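You operate a simulated robot arm through the tools that you are given. There is no shell and no other tool. Be economical: measure what you need, move in short steps, check, and stop when the job is done.

You run a simulated two-armed robot. Do the job below in one go: nothing can be reset, and whatever is moved stays where it is left.

TASK
Take the wiping rag from the top of the zinc table and lay it out flat on the top of the ply table.

The check looks at the end state, three seconds after you hand in, the way a careful person would. Anything else that was tipped, shoved, dropped, spilled or broken makes it a failure.

THE ROBOT
Two 6-joint arms with two-finger parallel grippers on one trunk, on a base that drives. Base frame: it is fixed to the floor where the robot stands at the start and does not move with it; the origin is under the middle of the robot, x ahead of it, y to its left, z up; the surface under the hand at the start is at about z = 0.85. Units: m, degrees, N and s.
The left shoulder is at the start at [0.06, 0.141, 0.699], the right one opposite. With the tool pointing down near the work surface each hand reaches from about 0.1 to 0.64 m from the robot's upright axis, wherever it stands, measured 20 degrees to its own side. Places, roughly: top of the ply table [0.7, -2, 0.8]. Payload 3.43 kg a hand.
The tool frame of a hand sits at the grasp point between the pads (the TCP): z along the fingers, y along the line on which they close. The tips reach 0.03 m beyond it. Largest opening 0.094 m; finger width 0.028, thickness 0.01; the body of the gripper, 0.05 by 0.096 m, starts 0.055 m behind the TCP.
Orientation is that of the tool frame in the base frame, as a unit quaternion [x, y, z, w]. With the fingers straight down and closing along the base's y, the tool's x points along the base's -x, its y along +y and its z along -z.

THE INTERFACE
- The arms move only by the tool nudge_tool. It takes "left_deltas", "right_deltas" or both (then of equal length, played together; a hand with none holds still); each is a list of rows, each a list of 3 entries, a list of its own where there are three numbers: the closure in counts, from 0 (fully open) to 255 (shut), then the shift along the tool's x, y, z in units of 30 mm (1.0 is 30 mm), then the turn, a rotation vector about the tool's x, y, z in units of 5 degrees (1.0 is 5 degrees). In form: [[fingers, [tx, ty, tz], [ax, ay, az]], ...]. A call has 1 to 8 rows; each row shifts and turns the commanded pose from where the row before left it, along the tool's axes as they then stand. A call with a number of a shift or a turn outside -1 to 1 is refused whole. Rows are played at 5 a second. More than 0.05 m and 8.6 degrees between two rows, or a gripper value outside its range, and nothing of the call is played. Where a pose cannot be reached the arm comes as near as it can. A force on the tool above 40 N (or 10 N above the force at the start of the call, whichever is more), or a blocked arm, ends the call early, and 0.2 s more pass. Each finger travels about 0.153 m/s and halts on what it meets, pressing with about 44 N; the grip force reading is that of the motor and also rises with nothing between the fingers. The clock runs only during rows and for 0.2 s after the last one: add rows that do not move to give the fingers time. The reply holds the time, the measured pose of the TCP, the force on the tool along the base axes, the opening and the grip force, in the units named above and with some noise, with the torque about the TCP (base axes, N m) and any sound that the robot's microphone picked up.
- Cameras (640 x 400 px; columns grow to the right, rows downward): "scene" is now at [0.142, -0.0214, 1.3093]; the picture's right is [-0.28, -0.96, 0.00], its down [-0.64, 0.18, -0.75] and it looks along [0.72, -0.21, -0.66] (base axes); focal length 254 px, centre (320, 200). "left" rides on the left gripper at [0.076, -0.014, -0.103] in its tool frame; the picture's right is [0.18, 0.98, 0.00], its down [-0.75, 0.14, -0.64] and it looks along [-0.63, 0.12, 0.77] (tool axes); focal length 243 px, centre (320, 200). "right" rides on the right gripper at [0.076, 0.014, -0.102] in its tool frame; the picture's right is [-0.18, 0.98, 0.00], its down [-0.75, -0.14, -0.64] and it looks along [-0.63, -0.12, 0.77] (tool axes); focal length 243 px, centre (320, 200). There is no depth. A picture from a camera that has moved, and an enlarged one, comes with that camera's place and axes in the base frame and with its lens.
- capture(camera): a new picture of that camera. No time passes.
- move_column(by): slides the trunk up (or, below 0, down) by that many m; the arms and the scene camera ride with it, the base frame stays. It gives what a move gives, with no picture.
- base_move(legs): drives the robot by 1 to 6 legs, each [ahead, left, turn to the left] in m, m and degrees, along the robot's own axes; the way and the turn of a leg run together, so that a leg with both is an arc; at most 1.5 m and 180 degrees a leg. The arms and the cameras ride along, it lands a little off, and it stops where it bumps. It gives what a move gives.
- head_to(pan, tilt): turns the head with the scene camera to pan (to the left, within 86 degrees either way) and tilt (down, from -29 to 69), counted from straight ahead of the robot. It gives what a move gives.
- zoom(camera, box): a new picture of the part [left, top, right, bottom] of that camera's present view, enlarged. No time passes.
- close_job(): hands the job in; it is judged then, once.

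Go step by step. Nothing tells you exact positions but the pictures and the camera data: compare them with the known pose of the tool, close in by small moves and look again before you grip or let go. The budget is 120 turns and 88 pictures, counting those below and the enlarged ones. Unless the task says otherwise, let go and move clear before handing in, and close with one line.

The tools are called after "Request:" by a JSON object that holds its "method" and its "body". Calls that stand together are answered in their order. nudge_tool: Moves the arms, as the interface text tells. Its arguments: {"type":"object","properties":{"left_deltas":{"type":"array","items":{"type":"array"}},"right_deltas":{"type":"array","items":{"type":"array"}}},"required":[]} The other tools are called the same way: move_column (by) slides the trunk up or down; base_move (legs) drives the base; head_to (pan, tilt) turns the head that bears the scene camera; capture (camera) takes a picture; zoom (camera, box) takes an enlarged picture of a part of a camera's view; close_job () hands the job in.

At the start:

```text
clock: 0.0
left_tool_pos: [0.4104, 0.0495, 0.9961]
left_ee_rot: [0.001, 1.0, 0.0, 0.0]
left_ft_force: [-0.2, -0.5, 0.0]
left_ft_torque: [-0.01, 0.0, 0.02]
left_opening: 0.094
left_grip_force: 0.0
right_tool_pos: [0.4336, -0.4091, 1.0254]
right_ee_rot: [0.001, 1.0, 0.0, -0.001]
right_ft_force: [-0.6, 0.3, -0.1]
right_ft_torque: [-0.01, 0.0, -0.01]
right_opening: 0.0942
right_grip_force: 0.0
trunk travel left (down, up): [-0.275, 0.315]
robot x, y, heading: [0.0018, 0.0009, 0.2]
head pan, tilt: [-16.2, 41.4]
```

scene: 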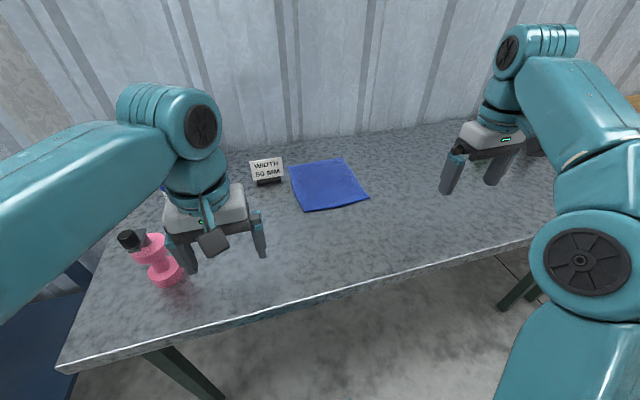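
right: 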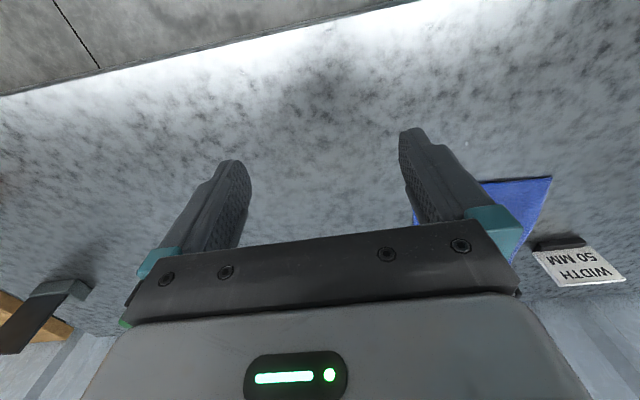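
left: 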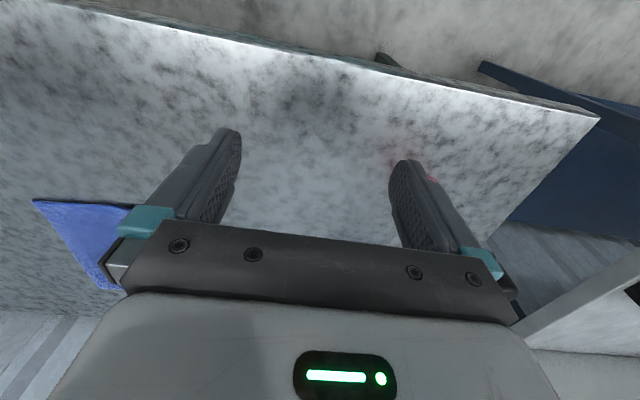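

The blue rag lies flat on the zinc table, roughly x 0.61–0.85, y -0.12 to -0.30. Before moving I'll look toward the ply table.

Request:
{"method": "head_to", "body": {"pan": -75, "tilt": 25}}

Request:
{"method": "capture", "body": {"camera": "scene"}}

Request:
{"method": "head_to", "body": {"pan": -40, "tilt": 55}}

Request:
{"method": "capture", "body": {"camera": "scene"}}

Request:
{"method": "head_to", "body": {"pan": 0, "tilt": 65}}

Request:
{"method": "capture", "body": {"camera": "scene"}}

```text
clock: 1.3
left_tool_pos: [0.4114, 0.0487, 0.9963]
left_ee_rot: [0.0, 1.0, 0.0, 0.0]
left_ft_force: [-0.5, 0.9, 0.4]
left_ft_torque: [0.0, 0.02, 0.0]
left_opening: 0.0938
left_grip_force: 0.0
right_tool_pos: [0.434, -0.4092, 1.025]
right_ee_rot: [0.0, 1.0, -0.001, 0.0]
right_ft_force: [-0.7, 0.3, -0.3]
right_ft_torque: [-0.01, -0.01, -0.01]
right_opening: 0.0938
right_grip_force: 0.1
trunk travel left (down, up): [-0.275, 0.315]
robot x, y, heading: [0.0004, 0.001, -0.1]
head pan, tilt: [-75.0, 25.0]
```

```text
84 pictures are left
camera scene: at [0.0854, -0.087, 1.3347], right [-0.97, -0.26, 0.0], down [-0.11, 0.41, -0.91], along [0.24, -0.88, -0.42], focal length 254 px, centre (320, 200)
```

scene: 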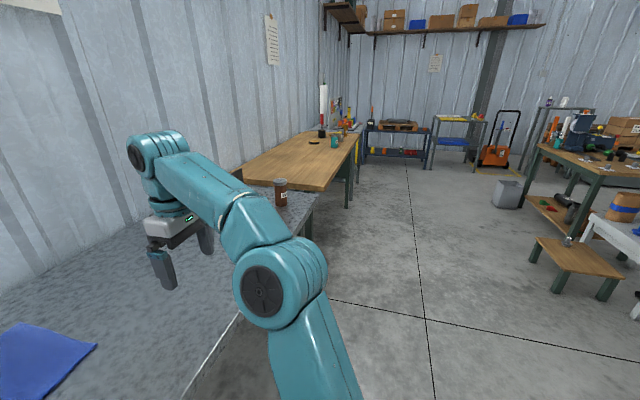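

```text
clock: 2.3
left_tool_pos: [0.4107, 0.0484, 0.9969]
left_ee_rot: [0.0, 1.0, 0.0, -0.001]
left_ft_force: [-0.2, -0.5, 0.2]
left_ft_torque: [-0.01, 0.03, -0.01]
left_opening: 0.0938
left_grip_force: 0.0
right_tool_pos: [0.4338, -0.41, 1.0254]
right_ee_rot: [0.0, 1.0, 0.0, 0.001]
right_ft_force: [0.1, 0.2, -0.4]
right_ft_torque: [0.01, 0.05, 0.01]
right_opening: 0.0936
right_grip_force: 0.0
trunk travel left (down, up): [-0.275, 0.315]
robot x, y, heading: [-0.0038, 0.0002, 0.0]
head pan, tilt: [-40.0, 55.0]
```

```text
83 pictures are left
camera scene: at [0.1167, -0.0444, 1.2907], right [-0.64, -0.77, 0.0], down [-0.63, 0.53, -0.57], along [0.44, -0.37, -0.82], focal length 254 px, centre (320, 200)
```

scene: 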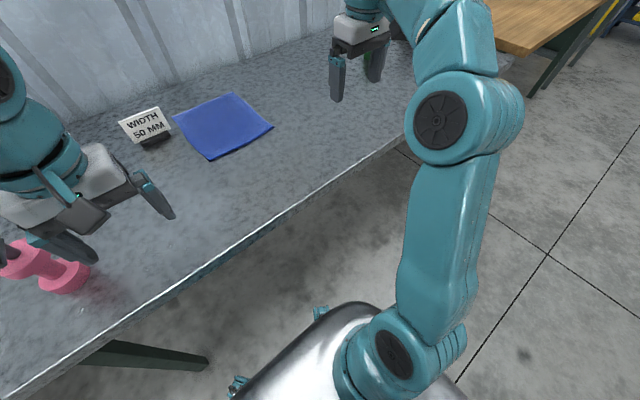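

```text
clock: 3.4
left_tool_pos: [0.4091, 0.0481, 0.9968]
left_ee_rot: [0.0, 1.0, 0.0, 0.0]
left_ft_force: [-0.4, 0.1, -0.1]
left_ft_torque: [0.01, 0.0, 0.0]
left_opening: 0.0938
left_grip_force: 0.0
right_tool_pos: [0.4341, -0.4078, 1.0254]
right_ee_rot: [0.0, 1.0, 0.0, 0.0]
right_ft_force: [0.0, 0.1, 0.4]
right_ft_torque: [0.02, 0.0, -0.01]
right_opening: 0.0943
right_grip_force: 0.1
trunk travel left (down, up): [-0.275, 0.315]
robot x, y, heading: [0.0023, -0.0053, -0.0]
head pan, tilt: [0.0, 65.0]
```

```text
82 pictures are left
camera scene: at [0.1222, 0.0019, 1.2791], right [0.0, -1.0, 0.0], down [-0.91, 0.0, -0.42], along [0.42, 0.0, -0.91], focal length 254 px, centre (320, 200)
```

scene: 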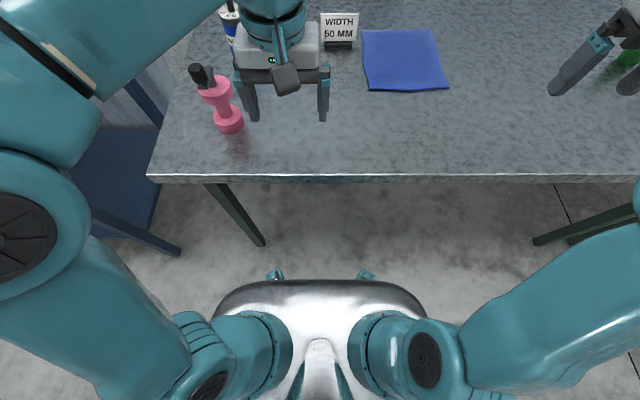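

Rag spans about x 0.605–0.826, y -0.11 to -0.297. I'll bring the right hand inward, then centre the robot on the rag and come a little closer.

Request:
{"method": "nudge_tool", "body": {"right_deltas": [[0, [0, 1, 0], [0, 0, 0]], [0, [0, 1, 0], [0, 0, 0]], [0, [0, 1, 0], [0, 0, 0]], [0, [0, 1, 0], [0, 0, 0]], [0, [0, 1, 0], [0, 0, 0]], [0, [0, 1, 0], [0, 0, 0]]]}}

Request:
{"method": "base_move", "body": {"legs": [[0.0, -0.2, 0], [0.1, 0, 0]]}}

Request:
{"method": "capture", "body": {"camera": "scene"}}

```text
clock: 4.8
left_tool_pos: [0.4103, 0.0487, 0.9958]
left_ee_rot: [-0.001, 1.0, -0.001, 0.0]
left_ft_force: [0.1, 0.8, 0.8]
left_ft_torque: [-0.03, 0.01, 0.02]
left_opening: 0.094
left_grip_force: 0.0
right_tool_pos: [0.4341, -0.2282, 1.0234]
right_ee_rot: [0.0, 1.0, -0.001, 0.0]
right_ft_force: [-0.1, 0.0, 0.5]
right_ft_torque: [-0.02, 0.02, 0.02]
right_opening: 0.0939
right_grip_force: 0.1
trunk travel left (down, up): [-0.275, 0.315]
robot x, y, heading: [-0.0006, 0.0038, -0.1]
head pan, tilt: [0.0, 65.0]
```

```text
clock: 9.5
left_tool_pos: [0.5122, -0.1504, 0.9952]
left_ee_rot: [-0.002, 1.0, -0.001, -0.001]
left_ft_force: [0.4, 0.0, 0.5]
left_ft_torque: [-0.04, 0.01, 0.03]
left_opening: 0.0938
left_grip_force: 0.1
right_tool_pos: [0.5377, -0.4268, 1.0232]
right_ee_rot: [-0.004, 1.0, 0.001, 0.0]
right_ft_force: [-0.3, -0.4, -1.1]
right_ft_torque: [-0.03, 0.01, -0.03]
right_opening: 0.0941
right_grip_force: 0.0
trunk travel left (down, up): [-0.275, 0.315]
robot x, y, heading: [0.1028, -0.2, 0.2]
head pan, tilt: [0.0, 65.0]
```

```text
81 pictures are left
camera scene: at [0.2278, -0.1984, 1.279], right [0.01, -1.0, 0.0], down [-0.91, -0.01, -0.42], along [0.42, 0.0, -0.91], focal length 254 px, centre (320, 200)
```

scene: 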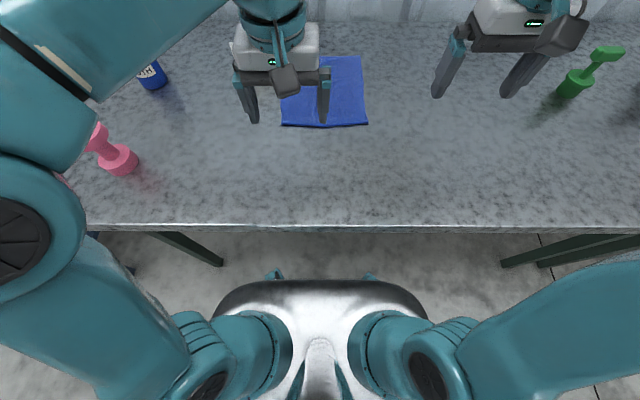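

Now positioned well. I'll move both hands above the near corners of the rag, fingers partly closed.

Request:
{"method": "nudge_tool", "body": {"left_deltas": [[160, [-0.6, 0.06, 0], [0, 0, 0]], [160, [-0.6, 0.06, 0], [0, 0, 0]], [160, [-0.6, 0.06, 0.2], [0, 0, 0]], [160, [-0.6, 0.06, 0.4], [0, 0, 0]], [160, [-0.6, 0.06, 0.5], [0, 0, 0]], [160, [-0.6, 0.03, 0.5], [0, 0, 0]], [160, [0, 0, 0.4], [0, 0, 0]], [160, [0, 0, 0], [0, 0, 0]]], "right_deltas": [[160, [-0.5, 0.8, 0.4], [0, 0, 0]], [160, [-0.5, 0.8, 0.4], [0, 0, 0]], [160, [-0.5, 0.8, 0.4], [0, 0, 0]], [160, [-0.5, 0.8, 0.4], [0, 0, 0]], [160, [-0.5, 0.8, 0.4], [0, 0, 0]], [160, [-0.23, 0.8, 0.4], [0, 0, 0]], [160, [0, 0.27, 0.4], [0, 0, 0]], [160, [0, 0, 0.1], [0, 0, 0]]]}}

Request:
{"method": "capture", "body": {"camera": "scene"}}

Request:
{"method": "capture", "body": {"camera": "left"}}

Request:
{"method": "capture", "body": {"camera": "right"}}

```text
clock: 11.3
left_tool_pos: [0.6192, -0.1404, 0.9364]
left_ee_rot: [-0.003, 1.0, -0.001, 0.001]
left_ft_force: [0.0, 0.7, -0.6]
left_ft_torque: [0.01, 0.0, 0.0]
left_opening: 0.0352
left_grip_force: 0.1
right_tool_pos: [0.6179, -0.2753, 0.9364]
right_ee_rot: [-0.004, 1.0, 0.0, 0.001]
right_ft_force: [-0.7, -0.1, 0.4]
right_ft_torque: [0.01, -0.01, 0.03]
right_opening: 0.0349
right_grip_force: 0.1
trunk travel left (down, up): [-0.275, 0.315]
robot x, y, heading: [0.1036, -0.2021, 0.6]
head pan, tilt: [0.0, 65.0]
```

```text
80 pictures are left
camera scene: at [0.2273, -0.199, 1.2791], right [0.01, -1.0, 0.0], down [-0.91, -0.01, -0.42], along [0.42, 0.0, -0.91], focal length 254 px, centre (320, 200)
```

scene: 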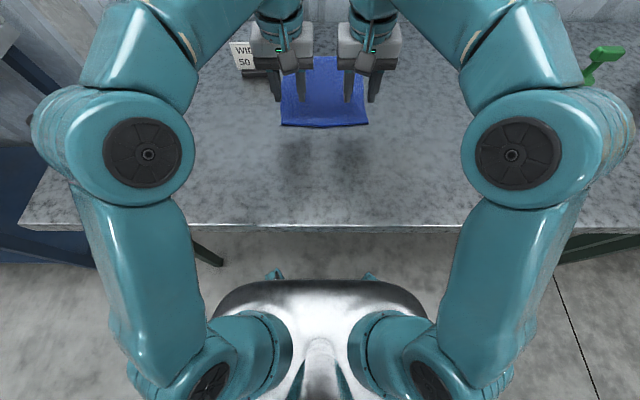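

```text
79 pictures are left
camera left: at [0.5438, -0.1559, 1.0387], right [-0.19, 0.98, 0.0], down [0.75, 0.15, 0.64], along [0.63, 0.12, -0.77], focal length 243 px, centre (320, 200)
```

left: 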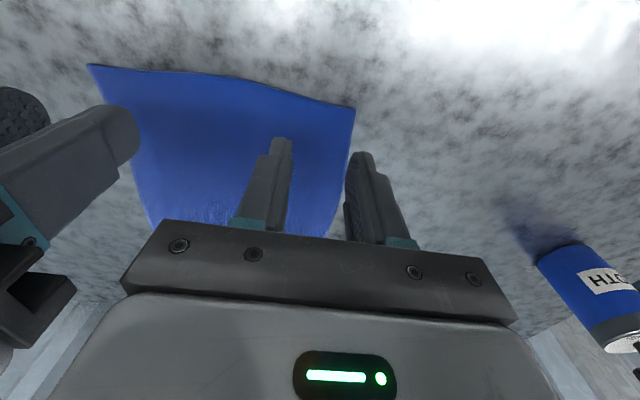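

```text
78 pictures are left
camera right: at [0.5413, -0.2603, 1.0388], right [0.18, 0.98, 0.0], down [0.75, -0.14, 0.64], along [0.63, -0.11, -0.77], focal length 243 px, centre (320, 200)
```

right: 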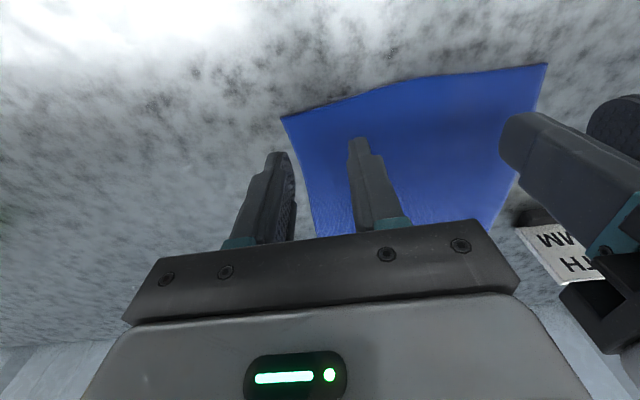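

The fingers are just above the near corners. I'll shift both hands 8 mm inward and lower near the surface.

Request:
{"method": "nudge_tool", "body": {"left_deltas": [[160, [0.1, -0.27, 0.5], [0, 0, 0]], [160, [0, 0, 0.6], [0, 0, 0]], [160, [0, 0, 0.4], [0, 0, 0]], [160, [0, 0, 0], [0, 0, 0]]], "right_deltas": [[160, [0.1, 0.27, 0.5], [0, 0, 0]], [160, [0, 0, 0.6], [0, 0, 0]], [160, [0, 0, 0.4], [0, 0, 0]], [160, [0, 0, 0], [0, 0, 0]]]}}

Request:
{"method": "capture", "body": {"camera": "left"}}

Request:
{"method": "capture", "body": {"camera": "right"}}

```text
clock: 12.3
left_tool_pos: [0.616, -0.1478, 0.8919]
left_ee_rot: [-0.003, 1.0, -0.001, 0.0]
left_ft_force: [0.8, -0.4, -0.2]
left_ft_torque: [0.03, -0.02, 0.02]
left_opening: 0.035
left_grip_force: 0.0
right_tool_pos: [0.6161, -0.2681, 0.8931]
right_ee_rot: [-0.003, 1.0, 0.0, 0.0]
right_ft_force: [0.1, 0.3, 1.0]
right_ft_torque: [0.0, 0.01, 0.02]
right_opening: 0.0352
right_grip_force: 0.1
trunk travel left (down, up): [-0.275, 0.315]
robot x, y, heading: [0.1057, -0.2, 0.6]
head pan, tilt: [0.0, 65.0]
```

```text
77 pictures are left
camera left: at [0.5412, -0.1637, 0.9942], right [-0.19, 0.98, 0.0], down [0.75, 0.15, 0.64], along [0.63, 0.12, -0.77], focal length 243 px, centre (320, 200)
```

left: 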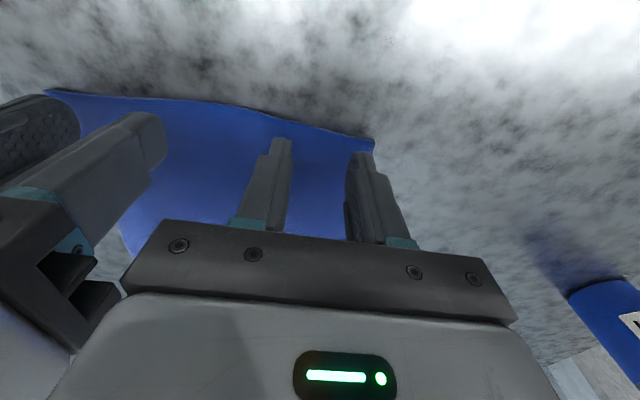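

```text
76 pictures are left
camera right: at [0.5394, -0.2529, 0.9948], right [0.18, 0.98, 0.0], down [0.75, -0.14, 0.64], along [0.63, -0.11, -0.77], focal length 243 px, centre (320, 200)
```

right: 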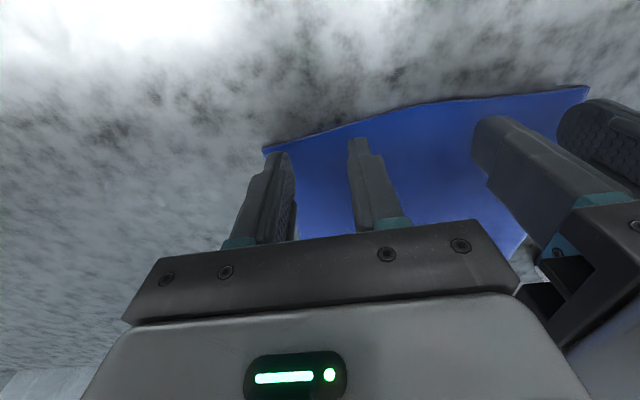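

Aligned; tips are about 1 cm above. Lowering in small steps until contact shows.

Request:
{"method": "nudge_tool", "body": {"left_deltas": [[160, [0, 0, 0.15], [0, 0, 0]], [160, [0, 0, 0.1], [0, 0, 0]], [160, [0, 0, 0], [0, 0, 0]]], "right_deltas": [[160, [0, 0, 0.18], [0, 0, 0]], [160, [0, 0, 0.1], [0, 0, 0]], [160, [0, 0, 0], [0, 0, 0]]]}}

```text
clock: 13.1
left_tool_pos: [0.6156, -0.1482, 0.8843]
left_ee_rot: [-0.002, 1.0, -0.001, -0.001]
left_ft_force: [0.5, -1.0, 2.2]
left_ft_torque: [0.02, -0.03, 0.01]
left_opening: 0.0351
left_grip_force: 0.0
right_tool_pos: [0.6143, -0.2666, 0.8838]
right_ee_rot: [-0.003, 1.0, 0.001, 0.001]
right_ft_force: [0.6, 0.0, 5.8]
right_ft_torque: [0.04, -0.04, -0.01]
right_opening: 0.035
right_grip_force: 0.1
trunk travel left (down, up): [-0.275, 0.315]
robot x, y, heading: [0.1047, -0.2028, 0.3]
head pan, tilt: [0.0, 65.0]
```

Light contact on both. Pressing slightly and closing gradually.

Request:
{"method": "nudge_tool", "body": {"left_deltas": [[160, [0, 0, 0.06], [0, 0, 0]], [185, [0, 0, 0], [0, 0, 0]], [210, [0, 0, 0], [0, 0, 0]], [235, [0, 0, 0], [0, 0, 0]], [255, [0, 0, 0], [0, 0, 0]], [255, [0, 0, 0], [0, 0, 0]]], "right_deltas": [[160, [0, 0, 0.02], [0, 0, 0]], [185, [0, 0, 0], [0, 0, 0]], [210, [0, 0, 0], [0, 0, 0]], [235, [0, 0, 0], [0, 0, 0]], [255, [0, 0, 0], [0, 0, 0]], [255, [0, 0, 0], [0, 0, 0]]]}}

Request:
{"method": "capture", "body": {"camera": "left"}}

Request:
{"method": "capture", "body": {"camera": "right"}}

```text
clock: 14.5
left_tool_pos: [0.6147, -0.1485, 0.8834]
left_ee_rot: [-0.002, 1.0, -0.002, 0.0]
left_ft_force: [0.4, 0.4, 13.2]
left_ft_torque: [0.05, -0.03, 0.04]
left_opening: 0.0001
left_grip_force: 33.0
right_tool_pos: [0.6149, -0.2655, 0.8836]
right_ee_rot: [-0.004, 1.0, 0.001, 0.002]
right_ft_force: [1.1, 1.6, 11.0]
right_ft_torque: [0.04, -0.02, 0.05]
right_opening: 0.0039
right_grip_force: 38.7
trunk travel left (down, up): [-0.275, 0.315]
robot x, y, heading: [0.1079, -0.2019, 0.3]
head pan, tilt: [0.0, 65.0]
```

```text
75 pictures are left
camera left: at [0.5397, -0.1634, 0.9858], right [-0.19, 0.98, 0.0], down [0.75, 0.15, 0.64], along [0.63, 0.12, -0.77], focal length 243 px, centre (320, 200)
```

left: 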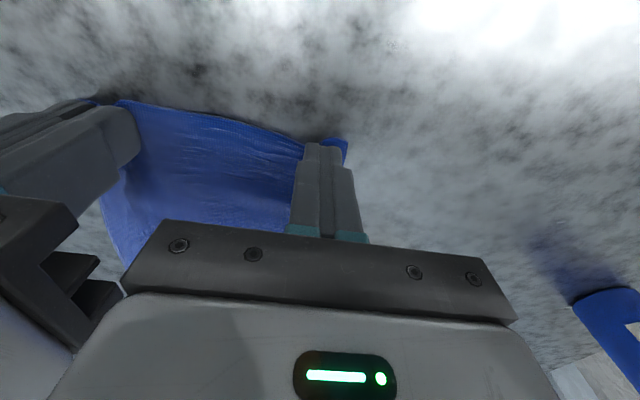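

```text
74 pictures are left
camera right: at [0.5376, -0.2518, 0.9863], right [0.18, 0.98, 0.0], down [0.75, -0.14, 0.64], along [0.63, -0.11, -0.77], focal length 243 px, centre (320, 200)
```

right: 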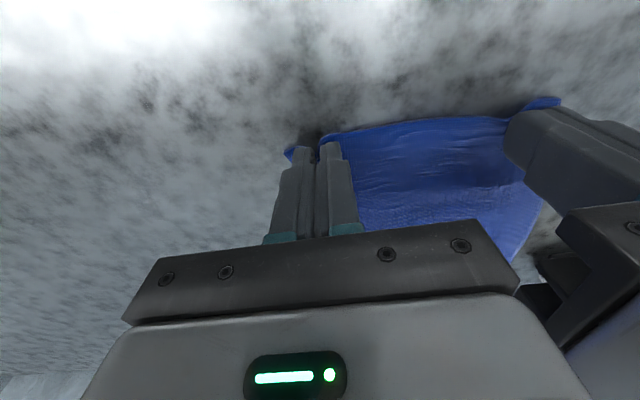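

The right has cloth (3.9 mm); the left reads shut, so it may have missed. A small lift will tell.

Request:
{"method": "nudge_tool", "body": {"left_deltas": [[255, [0, 0, -0.5], [0, 0, 0]], [255, [0, 0, -0.5], [0, 0, 0]], [255, [0, 0, 0], [0, 0, 0]]], "right_deltas": [[255, [0, 0, -0.5], [0, 0, 0]], [255, [0, 0, -0.5], [0, 0, 0]], [255, [0, 0, 0], [0, 0, 0]]]}}

Request:
{"method": "capture", "body": {"camera": "left"}}

Request:
{"method": "capture", "body": {"camera": "right"}}

```text
clock: 15.3
left_tool_pos: [0.6144, -0.1492, 0.9122]
left_ee_rot: [-0.003, 1.0, 0.0, 0.0]
left_ft_force: [0.1, -0.3, 0.1]
left_ft_torque: [0.02, -0.01, 0.04]
left_opening: 0.0
left_grip_force: 33.1
right_tool_pos: [0.6162, -0.2663, 0.9124]
right_ee_rot: [-0.004, 1.0, 0.0, 0.0]
right_ft_force: [-0.1, 0.4, -0.4]
right_ft_torque: [-0.03, 0.0, 0.05]
right_opening: 0.004
right_grip_force: 38.6
trunk travel left (down, up): [-0.275, 0.315]
robot x, y, heading: [0.1071, -0.2044, 0.3]
head pan, tilt: [0.0, 65.0]
```

```text
73 pictures are left
camera left: at [0.5398, -0.1646, 1.0149], right [-0.19, 0.98, 0.0], down [0.75, 0.15, 0.64], along [0.63, 0.12, -0.77], focal length 243 px, centre (320, 200)
```

left: 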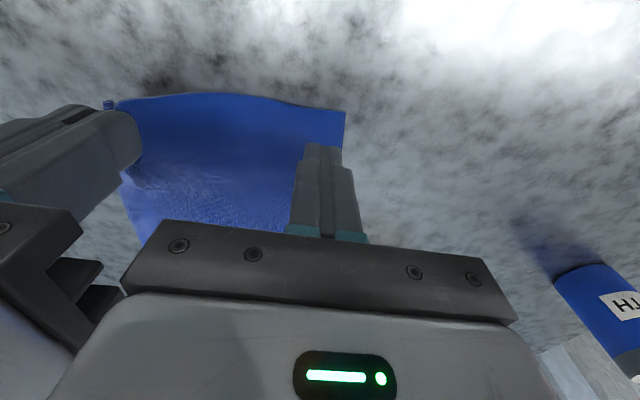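

```text
72 pictures are left
camera right: at [0.5395, -0.2522, 1.0161], right [0.18, 0.98, 0.0], down [0.75, -0.14, 0.64], along [0.63, -0.11, -0.77], focal length 243 px, centre (320, 200)
```

right: 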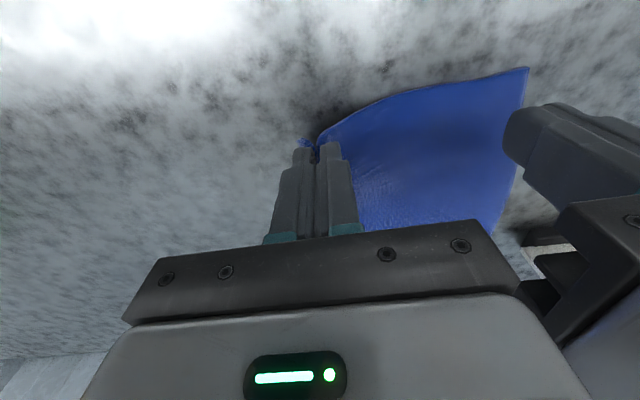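

The right hand holds its corner; the left missed. I'll lower the right back to the table, and reopen and reposition the left over its corner.

Request:
{"method": "nudge_tool", "body": {"left_deltas": [[200, [0, 0, 0], [0, 0, 0]], [160, [0, 0, 0], [0, 0, 0]], [160, [0, 0, 0], [0, 0, 0]], [160, [0, 0, 0], [0, 0, 0]]], "right_deltas": [[255, [0, 0, 0.4], [0, 0, 0]], [255, [0, 0, 0.5], [0, 0, 0]], [255, [0, 0, 0], [0, 0, 0]], [255, [0, 0, 0], [0, 0, 0]]]}}

Request:
{"method": "capture", "body": {"camera": "left"}}

```text
clock: 16.3
left_tool_pos: [0.615, -0.149, 0.9135]
left_ee_rot: [-0.002, 1.0, -0.001, 0.0]
left_ft_force: [-0.2, -0.4, -0.4]
left_ft_torque: [0.02, 0.0, 0.0]
left_opening: 0.0353
left_grip_force: 0.1
right_tool_pos: [0.6138, -0.2661, 0.8864]
right_ee_rot: [-0.003, 1.0, 0.0, 0.0]
right_ft_force: [-1.0, 0.5, 0.3]
right_ft_torque: [0.01, 0.0, 0.03]
right_opening: 0.0038
right_grip_force: 38.3
trunk travel left (down, up): [-0.275, 0.315]
robot x, y, heading: [0.1066, -0.2037, 0.1]
head pan, tilt: [0.0, 65.0]
```

```text
71 pictures are left
camera left: at [0.5402, -0.1646, 1.0149], right [-0.19, 0.98, 0.0], down [0.75, 0.15, 0.64], along [0.63, 0.12, -0.77], focal length 243 px, centre (320, 200)
```

left: 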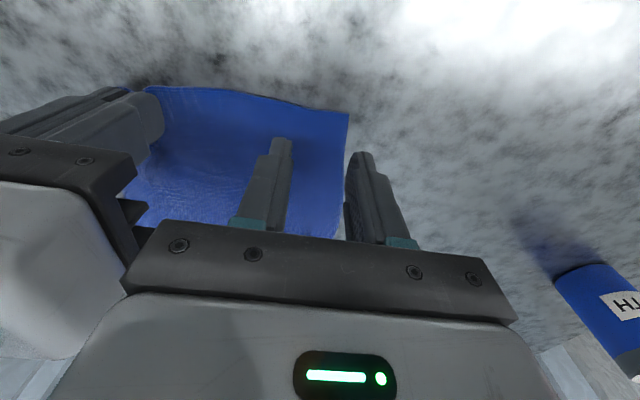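

Left corner is now near (0.597, -0.135). I'll move the left hand 11 mm inward and lower to contact with more pressure, then close.

Request:
{"method": "nudge_tool", "body": {"left_deltas": [[160, [0.05, -0.37, 0.3], [0, 0, 0]], [160, [0, 0, 0.4], [0, 0, 0]], [160, [0, 0, 0.25], [0, 0, 0]], [160, [0, 0, 0.15], [0, 0, 0]], [160, [0, 0, 0], [0, 0, 0]]]}}

Request:
{"method": "capture", "body": {"camera": "left"}}

```text
clock: 17.5
left_tool_pos: [0.6146, -0.1608, 0.8837]
left_ee_rot: [-0.004, 1.0, -0.002, 0.004]
left_ft_force: [4.1, 1.8, 30.0]
left_ft_torque: [0.04, -0.08, -0.08]
left_opening: 0.0352
left_grip_force: 0.1
right_tool_pos: [0.6145, -0.266, 0.8882]
right_ee_rot: [-0.003, 1.0, 0.0, 0.002]
right_ft_force: [-0.2, 0.5, -0.6]
right_ft_torque: [-0.02, -0.01, 0.03]
right_opening: 0.0038
right_grip_force: 38.4
trunk travel left (down, up): [-0.275, 0.315]
robot x, y, heading: [0.1044, -0.1992, 0.5]
head pan, tilt: [0.0, 65.0]
```

```text
70 pictures are left
camera left: at [0.5384, -0.1748, 0.9848], right [-0.19, 0.98, -0.01], down [0.75, 0.15, 0.65], along [0.64, 0.12, -0.76], focal length 243 px, centre (320, 200)
```

left: 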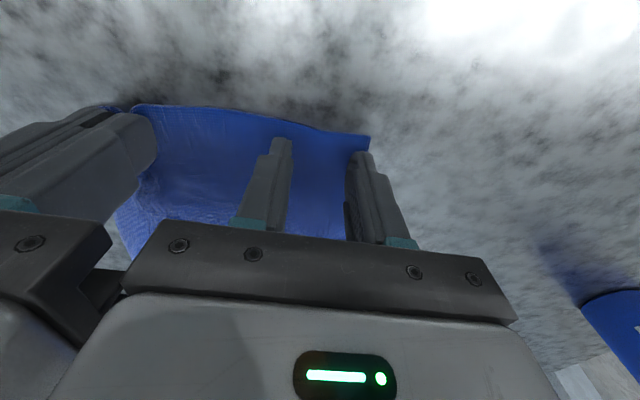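

Firm contact at 30 N; easing slightly and closing.

Request:
{"method": "nudge_tool", "body": {"left_deltas": [[165, [0, 0, -0.03], [0, 0, 0]], [190, [0, 0, 0], [0, 0, 0]], [215, [0, 0, 0], [0, 0, 0]], [240, [0, 0, 0], [0, 0, 0]], [255, [0, 0, 0], [0, 0, 0]], [255, [0, 0, 0], [0, 0, 0]]]}}

Request:
{"method": "capture", "body": {"camera": "left"}}

```text
clock: 18.7
left_tool_pos: [0.6156, -0.1628, 0.8836]
left_ee_rot: [-0.003, 1.0, -0.005, 0.004]
left_ft_force: [-0.3, -10.3, 14.9]
left_ft_torque: [-0.28, 0.02, -0.03]
left_opening: 0.0041
left_grip_force: 38.8
right_tool_pos: [0.6153, -0.2628, 0.8848]
right_ee_rot: [-0.006, 1.0, 0.003, 0.0]
right_ft_force: [-0.2, 9.1, 0.1]
right_ft_torque: [0.33, 0.02, 0.09]
right_opening: 0.004
right_grip_force: 38.5
trunk travel left (down, up): [-0.275, 0.315]
robot x, y, heading: [0.1064, -0.2021, 0.3]
head pan, tilt: [0.0, 65.0]
stopped in row 5 (left hand): the force on the tool passed its limit at 41 N (the readings are from after the stop); the commanded pose is now the measured one
```

```text
69 pictures are left
camera left: at [0.5388, -0.1767, 0.9853], right [-0.19, 0.98, -0.01], down [0.75, 0.15, 0.65], along [0.64, 0.11, -0.76], focal length 243 px, centre (320, 200)
```

left: 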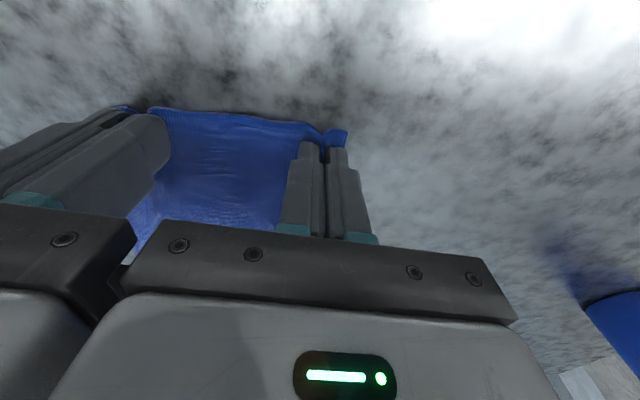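

Both hands hold cloth (about 4 mm each). Lifting both together a bit.

Request:
{"method": "nudge_tool", "body": {"left_deltas": [[255, [0, 0, -0.4], [0, 0, 0]], [255, [0, 0, -0.6], [0, 0, 0]], [255, [0, 0, -0.6], [0, 0, 0]], [255, [0, 0, 0], [0, 0, 0]]], "right_deltas": [[255, [0, 0, -0.4], [0, 0, 0]], [255, [0, 0, -0.6], [0, 0, 0]], [255, [0, 0, -0.6], [0, 0, 0]], [255, [0, 0, 0], [0, 0, 0]]]}}

Request:
{"method": "capture", "body": {"camera": "left"}}

Request:
{"method": "capture", "body": {"camera": "scene"}}

```text
clock: 19.7
left_tool_pos: [0.6143, -0.1624, 0.9289]
left_ee_rot: [-0.002, 1.0, -0.004, 0.001]
left_ft_force: [2.4, -16.1, 0.1]
left_ft_torque: [-0.49, -0.03, 0.01]
left_opening: 0.0048
left_grip_force: 39.2
right_tool_pos: [0.6133, -0.2644, 0.9335]
right_ee_rot: [-0.004, 1.0, 0.002, 0.0]
right_ft_force: [-1.3, 15.8, -1.1]
right_ft_torque: [0.49, 0.08, 0.15]
right_opening: 0.0041
right_grip_force: 38.5
trunk travel left (down, up): [-0.275, 0.315]
robot x, y, heading: [0.1009, -0.2021, 0.4]
head pan, tilt: [0.0, 65.0]
```

```text
68 pictures are left
camera left: at [0.5392, -0.1769, 1.0314], right [-0.19, 0.98, -0.01], down [0.75, 0.15, 0.64], along [0.63, 0.12, -0.77], focal length 243 px, centre (320, 200)
```

left: 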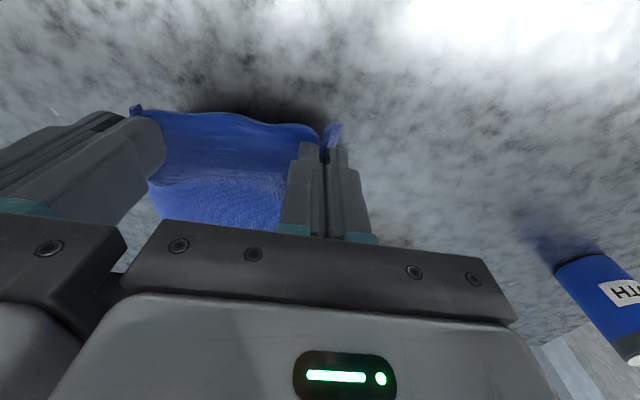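

```text
67 pictures are left
camera scene: at [0.2279, -0.1988, 1.279], right [0.01, -1.0, 0.0], down [-0.91, -0.01, -0.42], along [0.42, 0.0, -0.91], focal length 254 px, centre (320, 200)
```

scene: 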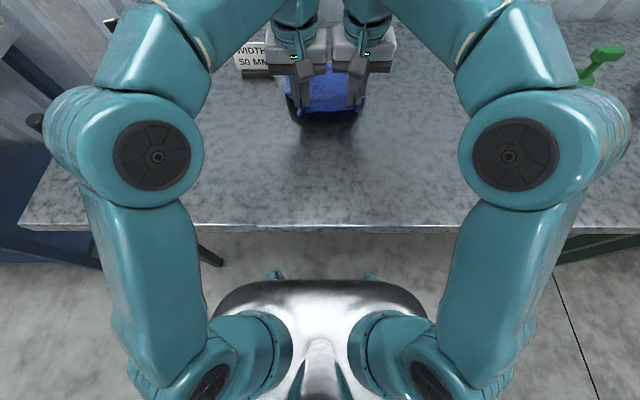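

The rag hangs between both hands. I'll ease the tension slightly and raise the trunk.

Request:
{"method": "nudge_tool", "body": {"left_deltas": [[255, [0, -0.04, 0], [0, 0, 0]], [255, [0, 0, 0], [0, 0, 0]]], "right_deltas": [[255, [0, 0.04, 0.1], [0, 0, 0]], [255, [0, 0, 0], [0, 0, 0]]]}}

Request:
{"method": "move_column", "body": {"by": 0.22}}

Request:
{"method": "head_to", "body": {"pan": 0, "tilt": 45}}

Request:
{"method": "capture", "body": {"camera": "scene"}}

Request:
{"method": "capture", "body": {"camera": "right"}}

```text
clock: 20.3
left_tool_pos: [0.615, -0.1626, 0.9288]
left_ee_rot: [-0.003, 1.0, -0.002, 0.002]
left_ft_force: [0.6, -11.7, 0.8]
left_ft_torque: [-0.36, -0.01, -0.03]
left_opening: 0.0043
left_grip_force: 39.2
right_tool_pos: [0.6148, -0.2645, 0.9303]
right_ee_rot: [-0.004, 1.0, 0.002, 0.0]
right_ft_force: [-2.2, 10.9, -0.3]
right_ft_torque: [0.34, 0.04, 0.11]
right_opening: 0.0039
right_grip_force: 38.3
trunk travel left (down, up): [-0.275, 0.315]
robot x, y, heading: [0.1044, -0.2008, 0.4]
head pan, tilt: [0.0, 65.0]
```

```text
clock: 22.6
left_tool_pos: [0.6155, -0.1629, 1.1487]
left_ee_rot: [-0.002, 1.0, -0.004, 0.002]
left_ft_force: [1.4, -9.5, 0.0]
left_ft_torque: [-0.29, -0.03, -0.01]
left_opening: 0.0044
left_grip_force: 38.9
right_tool_pos: [0.6149, -0.264, 1.1498]
right_ee_rot: [-0.005, 1.0, 0.002, 0.0]
right_ft_force: [-1.3, 9.7, -0.9]
right_ft_torque: [0.35, 0.03, 0.13]
right_opening: 0.004
right_grip_force: 38.9
trunk travel left (down, up): [-0.495, 0.095]
robot x, y, heading: [0.1042, -0.1995, 0.1]
head pan, tilt: [0.0, 65.0]
```

```text
clock: 23.4
left_tool_pos: [0.6156, -0.1623, 1.1508]
left_ee_rot: [-0.002, 1.0, -0.004, 0.002]
left_ft_force: [0.7, -9.5, -0.1]
left_ft_torque: [-0.33, -0.03, 0.01]
left_opening: 0.0045
left_grip_force: 39.4
right_tool_pos: [0.6157, -0.2649, 1.1517]
right_ee_rot: [-0.004, 1.0, 0.002, 0.001]
right_ft_force: [-0.3, 9.6, 0.1]
right_ft_torque: [0.32, 0.01, 0.14]
right_opening: 0.0039
right_grip_force: 38.5
trunk travel left (down, up): [-0.495, 0.095]
robot x, y, heading: [0.1039, -0.2023, 0.1]
head pan, tilt: [0.0, 45.0]
```

```text
66 pictures are left
camera scene: at [0.2482, -0.1988, 1.524], right [0.01, -1.0, 0.0], down [-0.71, 0.0, -0.71], along [0.71, 0.0, -0.71], focal length 254 px, centre (320, 200)
```

scene: 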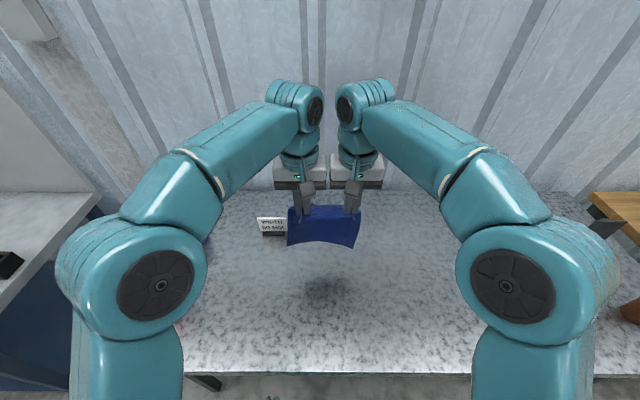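

```text
65 pictures are left
camera right: at [0.5385, -0.2505, 1.2536], right [0.18, 0.98, 0.0], down [0.75, -0.14, 0.64], along [0.63, -0.11, -0.77], focal length 243 px, centre (320, 200)
```

right: 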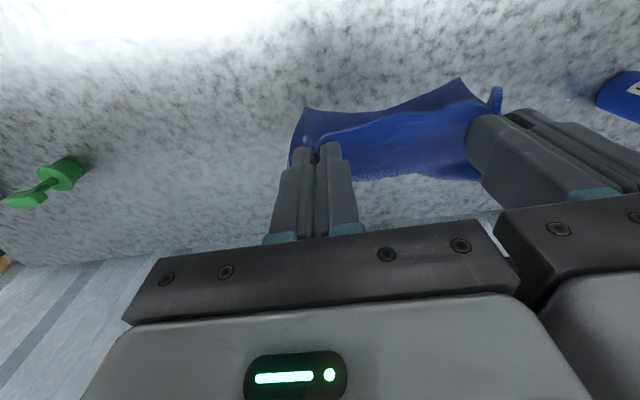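

The rag hangs well spread below both hands (bottom about z 0.95). Now backing off the zinc table and driving right toward the ply table.

Request:
{"method": "base_move", "body": {"legs": [[-0.38, 0, 0], [0, -0.8, 0], [0, -0.8, 0]]}}

Request:
{"method": "head_to", "body": {"pan": -15, "tilt": 35}}

Request:
{"method": "capture", "body": {"camera": "scene"}}

```text
clock: 49.2
left_tool_pos: [0.2522, -1.7645, 1.1489]
left_ee_rot: [-0.005, 1.0, -0.003, 0.002]
left_ft_force: [1.2, -9.2, -0.1]
left_ft_torque: [-0.31, -0.05, 0.01]
left_opening: 0.0045
left_grip_force: 39.4
right_tool_pos: [0.2533, -1.8669, 1.151]
right_ee_rot: [-0.007, 1.0, 0.002, 0.0]
right_ft_force: [-1.5, 10.7, 0.4]
right_ft_torque: [0.33, 0.05, 0.14]
right_opening: 0.0042
right_grip_force: 38.4
trunk travel left (down, up): [-0.495, 0.095]
robot x, y, heading: [-0.253, -1.8072, 0.6]
head pan, tilt: [0.0, 45.0]
```

```text
clock: 49.9
left_tool_pos: [0.2531, -1.7659, 1.1486]
left_ee_rot: [-0.005, 1.0, -0.004, 0.002]
left_ft_force: [0.8, -7.4, -0.2]
left_ft_torque: [-0.26, -0.01, -0.01]
left_opening: 0.0042
left_grip_force: 39.4
right_tool_pos: [0.2545, -1.8655, 1.1502]
right_ee_rot: [-0.007, 1.0, 0.002, 0.0]
right_ft_force: [-0.8, 7.8, 0.2]
right_ft_torque: [0.21, 0.08, 0.04]
right_opening: 0.004
right_grip_force: 38.9
trunk travel left (down, up): [-0.495, 0.095]
robot x, y, heading: [-0.2583, -1.8072, 0.4]
head pan, tilt: [-15.0, 35.0]
```

```text
64 pictures are left
camera scene: at [-0.1091, -1.8266, 1.5388], right [-0.25, -0.97, 0.0], down [-0.56, 0.14, -0.82], along [0.79, -0.2, -0.57], focal length 254 px, centre (320, 200)
```

scene: 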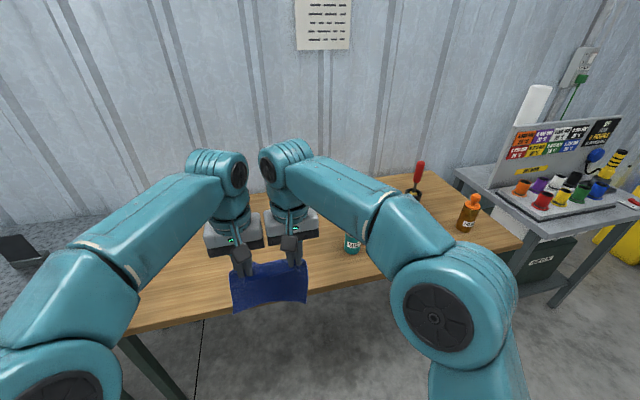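

The ply table's left half is clear (teal can near (0.53, -2.12)). I'll shift slightly left and drive forward so the rag is over the clear area.

Request:
{"method": "base_move", "body": {"legs": [[0, 0.07, 0], [0.395, 0, 0]]}}

Request:
{"method": "head_to", "body": {"pan": 0, "tilt": 55}}

Request:
{"method": "capture", "body": {"camera": "scene"}}

Request:
{"method": "capture", "body": {"camera": "right"}}

```text
clock: 56.6
left_tool_pos: [0.6414, -1.6906, 1.1499]
left_ee_rot: [-0.005, 1.0, -0.003, 0.003]
left_ft_force: [0.9, -8.9, 0.2]
left_ft_torque: [-0.28, -0.04, 0.01]
left_opening: 0.0046
left_grip_force: 38.8
right_tool_pos: [0.6408, -1.7925, 1.1516]
right_ee_rot: [-0.007, 1.0, 0.002, 0.001]
right_ft_force: [-2.1, 9.3, -0.1]
right_ft_torque: [0.28, 0.0, 0.12]
right_opening: 0.004
right_grip_force: 38.2
trunk travel left (down, up): [-0.495, 0.095]
robot x, y, heading: [0.1322, -1.7345, 0.6]
head pan, tilt: [-15.0, 35.0]
```

```text
clock: 57.5
left_tool_pos: [0.6437, -1.6916, 1.1492]
left_ee_rot: [-0.005, 1.0, -0.003, 0.002]
left_ft_force: [1.2, -8.2, -0.1]
left_ft_torque: [-0.25, -0.06, 0.0]
left_opening: 0.0042
left_grip_force: 39.2
right_tool_pos: [0.6437, -1.7919, 1.1493]
right_ee_rot: [-0.007, 1.0, 0.003, 0.001]
right_ft_force: [-0.5, 7.8, 0.3]
right_ft_torque: [0.24, 0.03, 0.09]
right_opening: 0.0037
right_grip_force: 37.9
trunk travel left (down, up): [-0.495, 0.095]
robot x, y, heading: [0.1387, -1.7319, 0.6]
head pan, tilt: [0.0, 55.0]
```

```text
63 pictures are left
camera scene: at [0.2692, -1.7296, 1.5106], right [0.01, -1.0, 0.0], down [-0.82, -0.01, -0.57], along [0.57, 0.01, -0.82], focal length 254 px, centre (320, 200)
```

scene: 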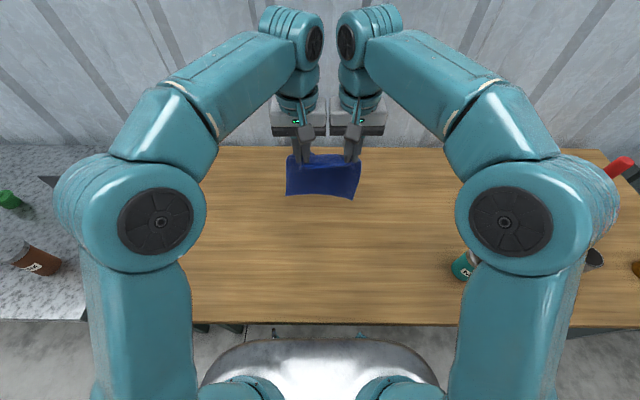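

```text
62 pictures are left
camera right: at [0.5674, -1.7787, 1.2535], right [0.17, 0.99, 0.0], down [0.76, -0.13, 0.64], along [0.63, -0.11, -0.77], focal length 243 px, centre (320, 200)
```

right: 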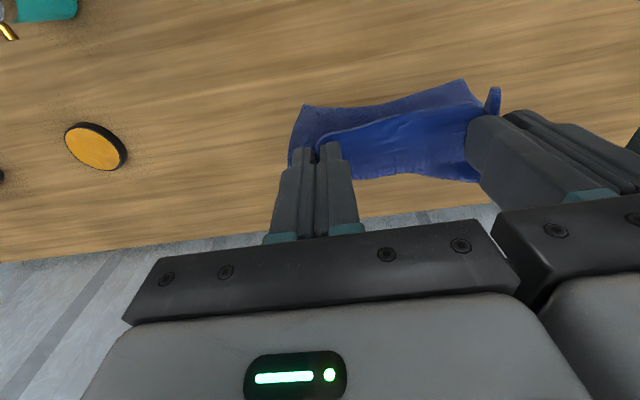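

Right elbow would come down near the teal can, so I'll shift the robot 9 cm left for margin, then extend the hands forward.

Request:
{"method": "base_move", "body": {"legs": [[0, 0.09, 0]]}}

Request:
{"method": "nudge_tool", "body": {"left_deltas": [[255, [-0.4, 0, 0], [0, 0, 0]], [255, [-0.4, 0, 0], [0, 0, 0]], [255, [-0.4, 0, 0], [0, 0, 0]], [255, [-0.4, 0, 0], [0, 0, 0]], [255, [-0.4, 0, 0], [0, 0, 0]], [255, [0, 0, 0], [0, 0, 0]]], "right_deltas": [[255, [-0.4, 0, 0], [0, 0, 0]], [255, [-0.4, 0, 0], [0, 0, 0]], [255, [-0.4, 0, 0], [0, 0, 0]], [255, [-0.4, 0, 0], [0, 0, 0]], [255, [-0.4, 0, 0], [0, 0, 0]], [255, [0, 0, 0], [0, 0, 0]]]}}

Request:
{"method": "move_column", "body": {"by": -0.12}}

Request:
{"method": "capture", "body": {"camera": "scene"}}

Request:
{"method": "capture", "body": {"camera": "right"}}

```text
clock: 59.3
left_tool_pos: [0.6414, -1.6045, 1.1485]
left_ee_rot: [-0.004, 1.0, -0.003, 0.003]
left_ft_force: [0.4, -9.1, -0.4]
left_ft_torque: [-0.19, -0.04, -0.01]
left_opening: 0.0044
left_grip_force: 38.9
right_tool_pos: [0.6428, -1.7054, 1.1511]
right_ee_rot: [-0.007, 1.0, 0.004, 0.001]
right_ft_force: [-2.2, 7.3, -0.3]
right_ft_torque: [0.27, 0.03, 0.09]
right_opening: 0.004
right_grip_force: 38.3
trunk travel left (down, up): [-0.495, 0.095]
robot x, y, heading: [0.1342, -1.638, 0.8]
head pan, tilt: [0.0, 55.0]
```

```text
clock: 60.7
left_tool_pos: [0.7007, -1.6003, 1.1493]
left_ee_rot: [-0.005, 1.0, -0.004, 0.002]
left_ft_force: [0.8, -8.8, 0.2]
left_ft_torque: [-0.26, -0.06, 0.0]
left_opening: 0.0044
left_grip_force: 39.2
right_tool_pos: [0.7004, -1.7007, 1.153]
right_ee_rot: [-0.007, 1.0, 0.002, 0.001]
right_ft_force: [-0.9, 9.2, -0.3]
right_ft_torque: [0.26, -0.03, 0.11]
right_opening: 0.004
right_grip_force: 39.3
trunk travel left (down, up): [-0.495, 0.095]
robot x, y, heading: [0.1356, -1.6385, 0.8]
head pan, tilt: [0.0, 55.0]
```

```text
clock: 62.2
left_tool_pos: [0.7007, -1.6, 1.0278]
left_ee_rot: [-0.004, 1.0, -0.005, 0.002]
left_ft_force: [0.6, -9.5, -0.1]
left_ft_torque: [-0.26, -0.04, 0.01]
left_opening: 0.0045
left_grip_force: 38.9
right_tool_pos: [0.7009, -1.7015, 1.0324]
right_ee_rot: [-0.007, 1.0, 0.002, 0.001]
right_ft_force: [-1.6, 8.2, -0.8]
right_ft_torque: [0.27, 0.03, 0.09]
right_opening: 0.0039
right_grip_force: 38.6
trunk travel left (down, up): [-0.375, 0.215]
robot x, y, heading: [0.1321, -1.6359, 0.5]
head pan, tilt: [0.0, 55.0]
```

```text
61 pictures are left
camera scene: at [0.2669, -1.6357, 1.3908], right [0.01, -1.0, 0.0], down [-0.82, -0.01, -0.57], along [0.57, 0.01, -0.82], focal length 254 px, centre (320, 200)
```

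scene: 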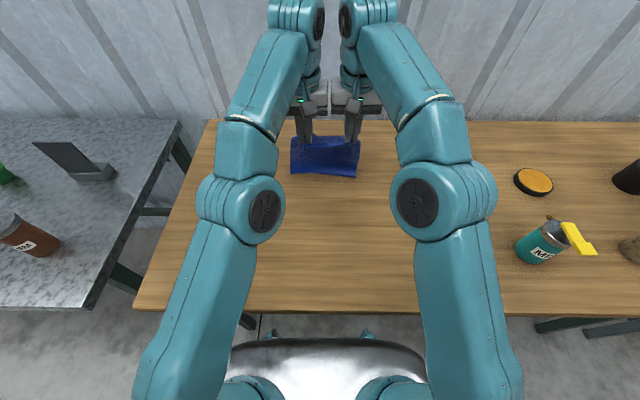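

```text
60 pictures are left
camera right: at [0.6244, -1.6879, 1.1347], right [0.17, 0.99, 0.0], down [0.75, -0.13, 0.64], along [0.63, -0.11, -0.77], focal length 243 px, centre (320, 200)
```

right: 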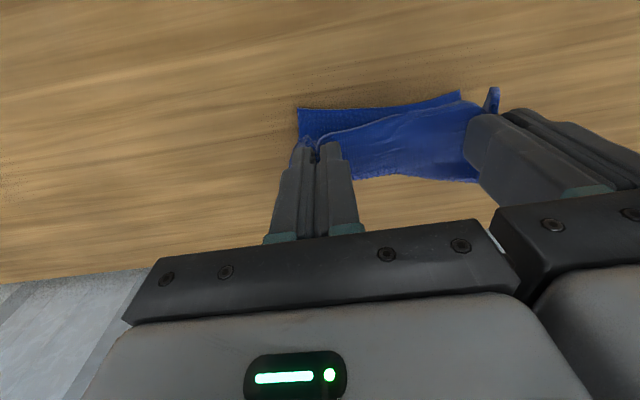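

The rag's bottom edge is just above the ply at x≈0.72. Lowering until it touches, levelling the right hand, and looking.

Request:
{"method": "nudge_tool", "body": {"left_deltas": [[255, [0, 0, 0.4], [0, 0, 0]], [255, [0.2, 0, 0.6], [0, 0, 0]], [255, [0.4, 0, 0.5], [0, 0, 0]], [255, [0, 0, 0], [0, 0, 0]]], "right_deltas": [[255, [0, 0, 0.54], [0, 0, 0]], [255, [0.2, 0, 0.6], [0, 0, 0]], [255, [0.4, 0, 0.5], [0, 0, 0]], [255, [0, 0, 0], [0, 0, 0]]]}}

Request:
{"method": "capture", "body": {"camera": "scene"}}

Request:
{"method": "capture", "body": {"camera": "right"}}

```text
clock: 63.2
left_tool_pos: [0.7049, -1.6035, 1.0082]
left_ee_rot: [-0.004, 1.0, -0.003, 0.001]
left_ft_force: [-1.0, -11.4, -3.9]
left_ft_torque: [-0.28, 0.08, -0.03]
left_opening: 0.0047
left_grip_force: 39.3
left hand out of reach, approached as far as the arm can: row 1, 2, 3
right_tool_pos: [0.6843, -1.7002, 0.9815]
right_ee_rot: [-0.007, 1.0, 0.003, 0.001]
right_ft_force: [1.7, 10.4, 3.8]
right_ft_torque: [0.39, -0.07, 0.08]
right_opening: 0.0042
right_grip_force: 38.2
trunk travel left (down, up): [-0.375, 0.215]
robot x, y, heading: [0.133, -1.638, 0.7]
head pan, tilt: [0.0, 55.0]
```

```text
59 pictures are left
camera scene: at [0.2674, -1.6354, 1.3906], right [0.01, -1.0, 0.0], down [-0.82, -0.01, -0.57], along [0.57, 0.01, -0.82], focal length 254 px, centre (320, 200)
```

scene: 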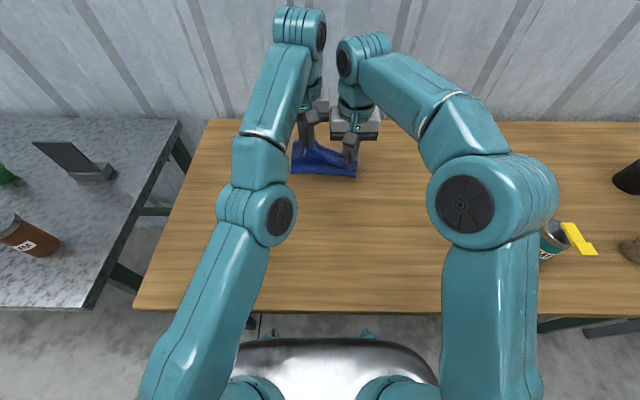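

```text
58 pictures are left
camera right: at [0.607, -1.6871, 1.0851], right [0.17, 0.99, 0.01], down [0.75, -0.13, 0.64], along [0.63, -0.1, -0.77], focal length 243 px, centre (320, 200)
```

right: 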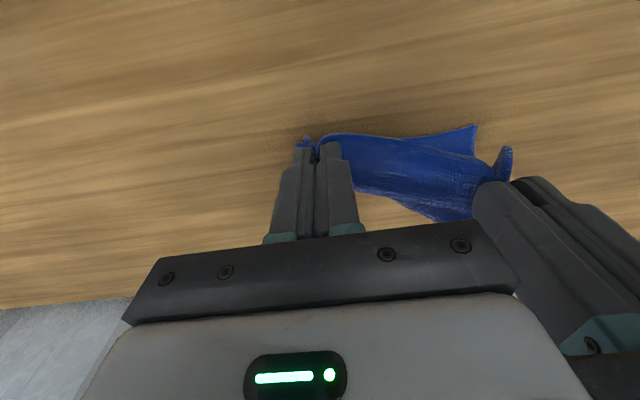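

The left arm hit its reach limit and the hands became uneven. I'll raise and bring both hands back a little so both are level again.

Request:
{"method": "nudge_tool", "body": {"left_deltas": [[255, [0.4, 0, -0.4], [0, 0, 0]], [255, [0.5, 0, -0.4], [0, 0, 0]], [255, [0.5, 0, -0.2], [0, 0, 0]], [255, [0, 0, 0], [0, 0, 0]]], "right_deltas": [[255, [0.4, 0, -0.4], [0, 0, 0]], [255, [0.5, 0, -0.4], [0, 0, 0]], [255, [0.5, 0, -0.2], [0, 0, 0]], [255, [0, 0, 0], [0, 0, 0]]]}}

Request:
{"method": "capture", "body": {"camera": "right"}}

Request:
{"method": "capture", "body": {"camera": "scene"}}

```text
clock: 64.2
left_tool_pos: [0.7004, -1.6119, 1.0221]
left_ee_rot: [-0.004, 1.0, -0.005, 0.002]
left_ft_force: [-12.5, -17.5, -3.5]
left_ft_torque: [-0.49, 0.36, -0.09]
left_opening: 0.0044
left_grip_force: 38.9
left hand out of reach, approached as far as the arm can: row 1, 2, 3
right_tool_pos: [0.6408, -1.7009, 1.0116]
right_ee_rot: [-0.009, 1.0, 0.004, 0.001]
right_ft_force: [10.5, 16.9, 1.5]
right_ft_torque: [0.57, -0.35, 0.09]
right_opening: 0.0044
right_grip_force: 38.3
trunk travel left (down, up): [-0.375, 0.215]
robot x, y, heading: [0.1333, -1.6383, 0.8]
head pan, tilt: [0.0, 55.0]
```

```text
57 pictures are left
camera right: at [0.5644, -1.6884, 1.1139], right [0.17, 0.99, 0.01], down [0.75, -0.13, 0.64], along [0.63, -0.1, -0.77], focal length 243 px, centre (320, 200)
```

right: 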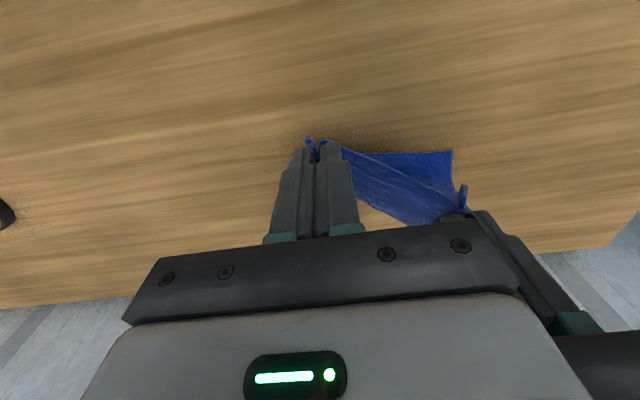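

```text
56 pictures are left
camera scene: at [0.2686, -1.6362, 1.3905], right [0.01, -1.0, 0.0], down [-0.82, -0.01, -0.57], along [0.57, 0.01, -0.82], focal length 254 px, centre (320, 200)
```

scene: 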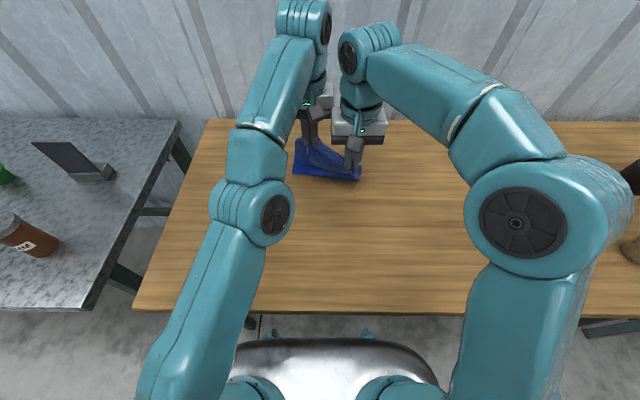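

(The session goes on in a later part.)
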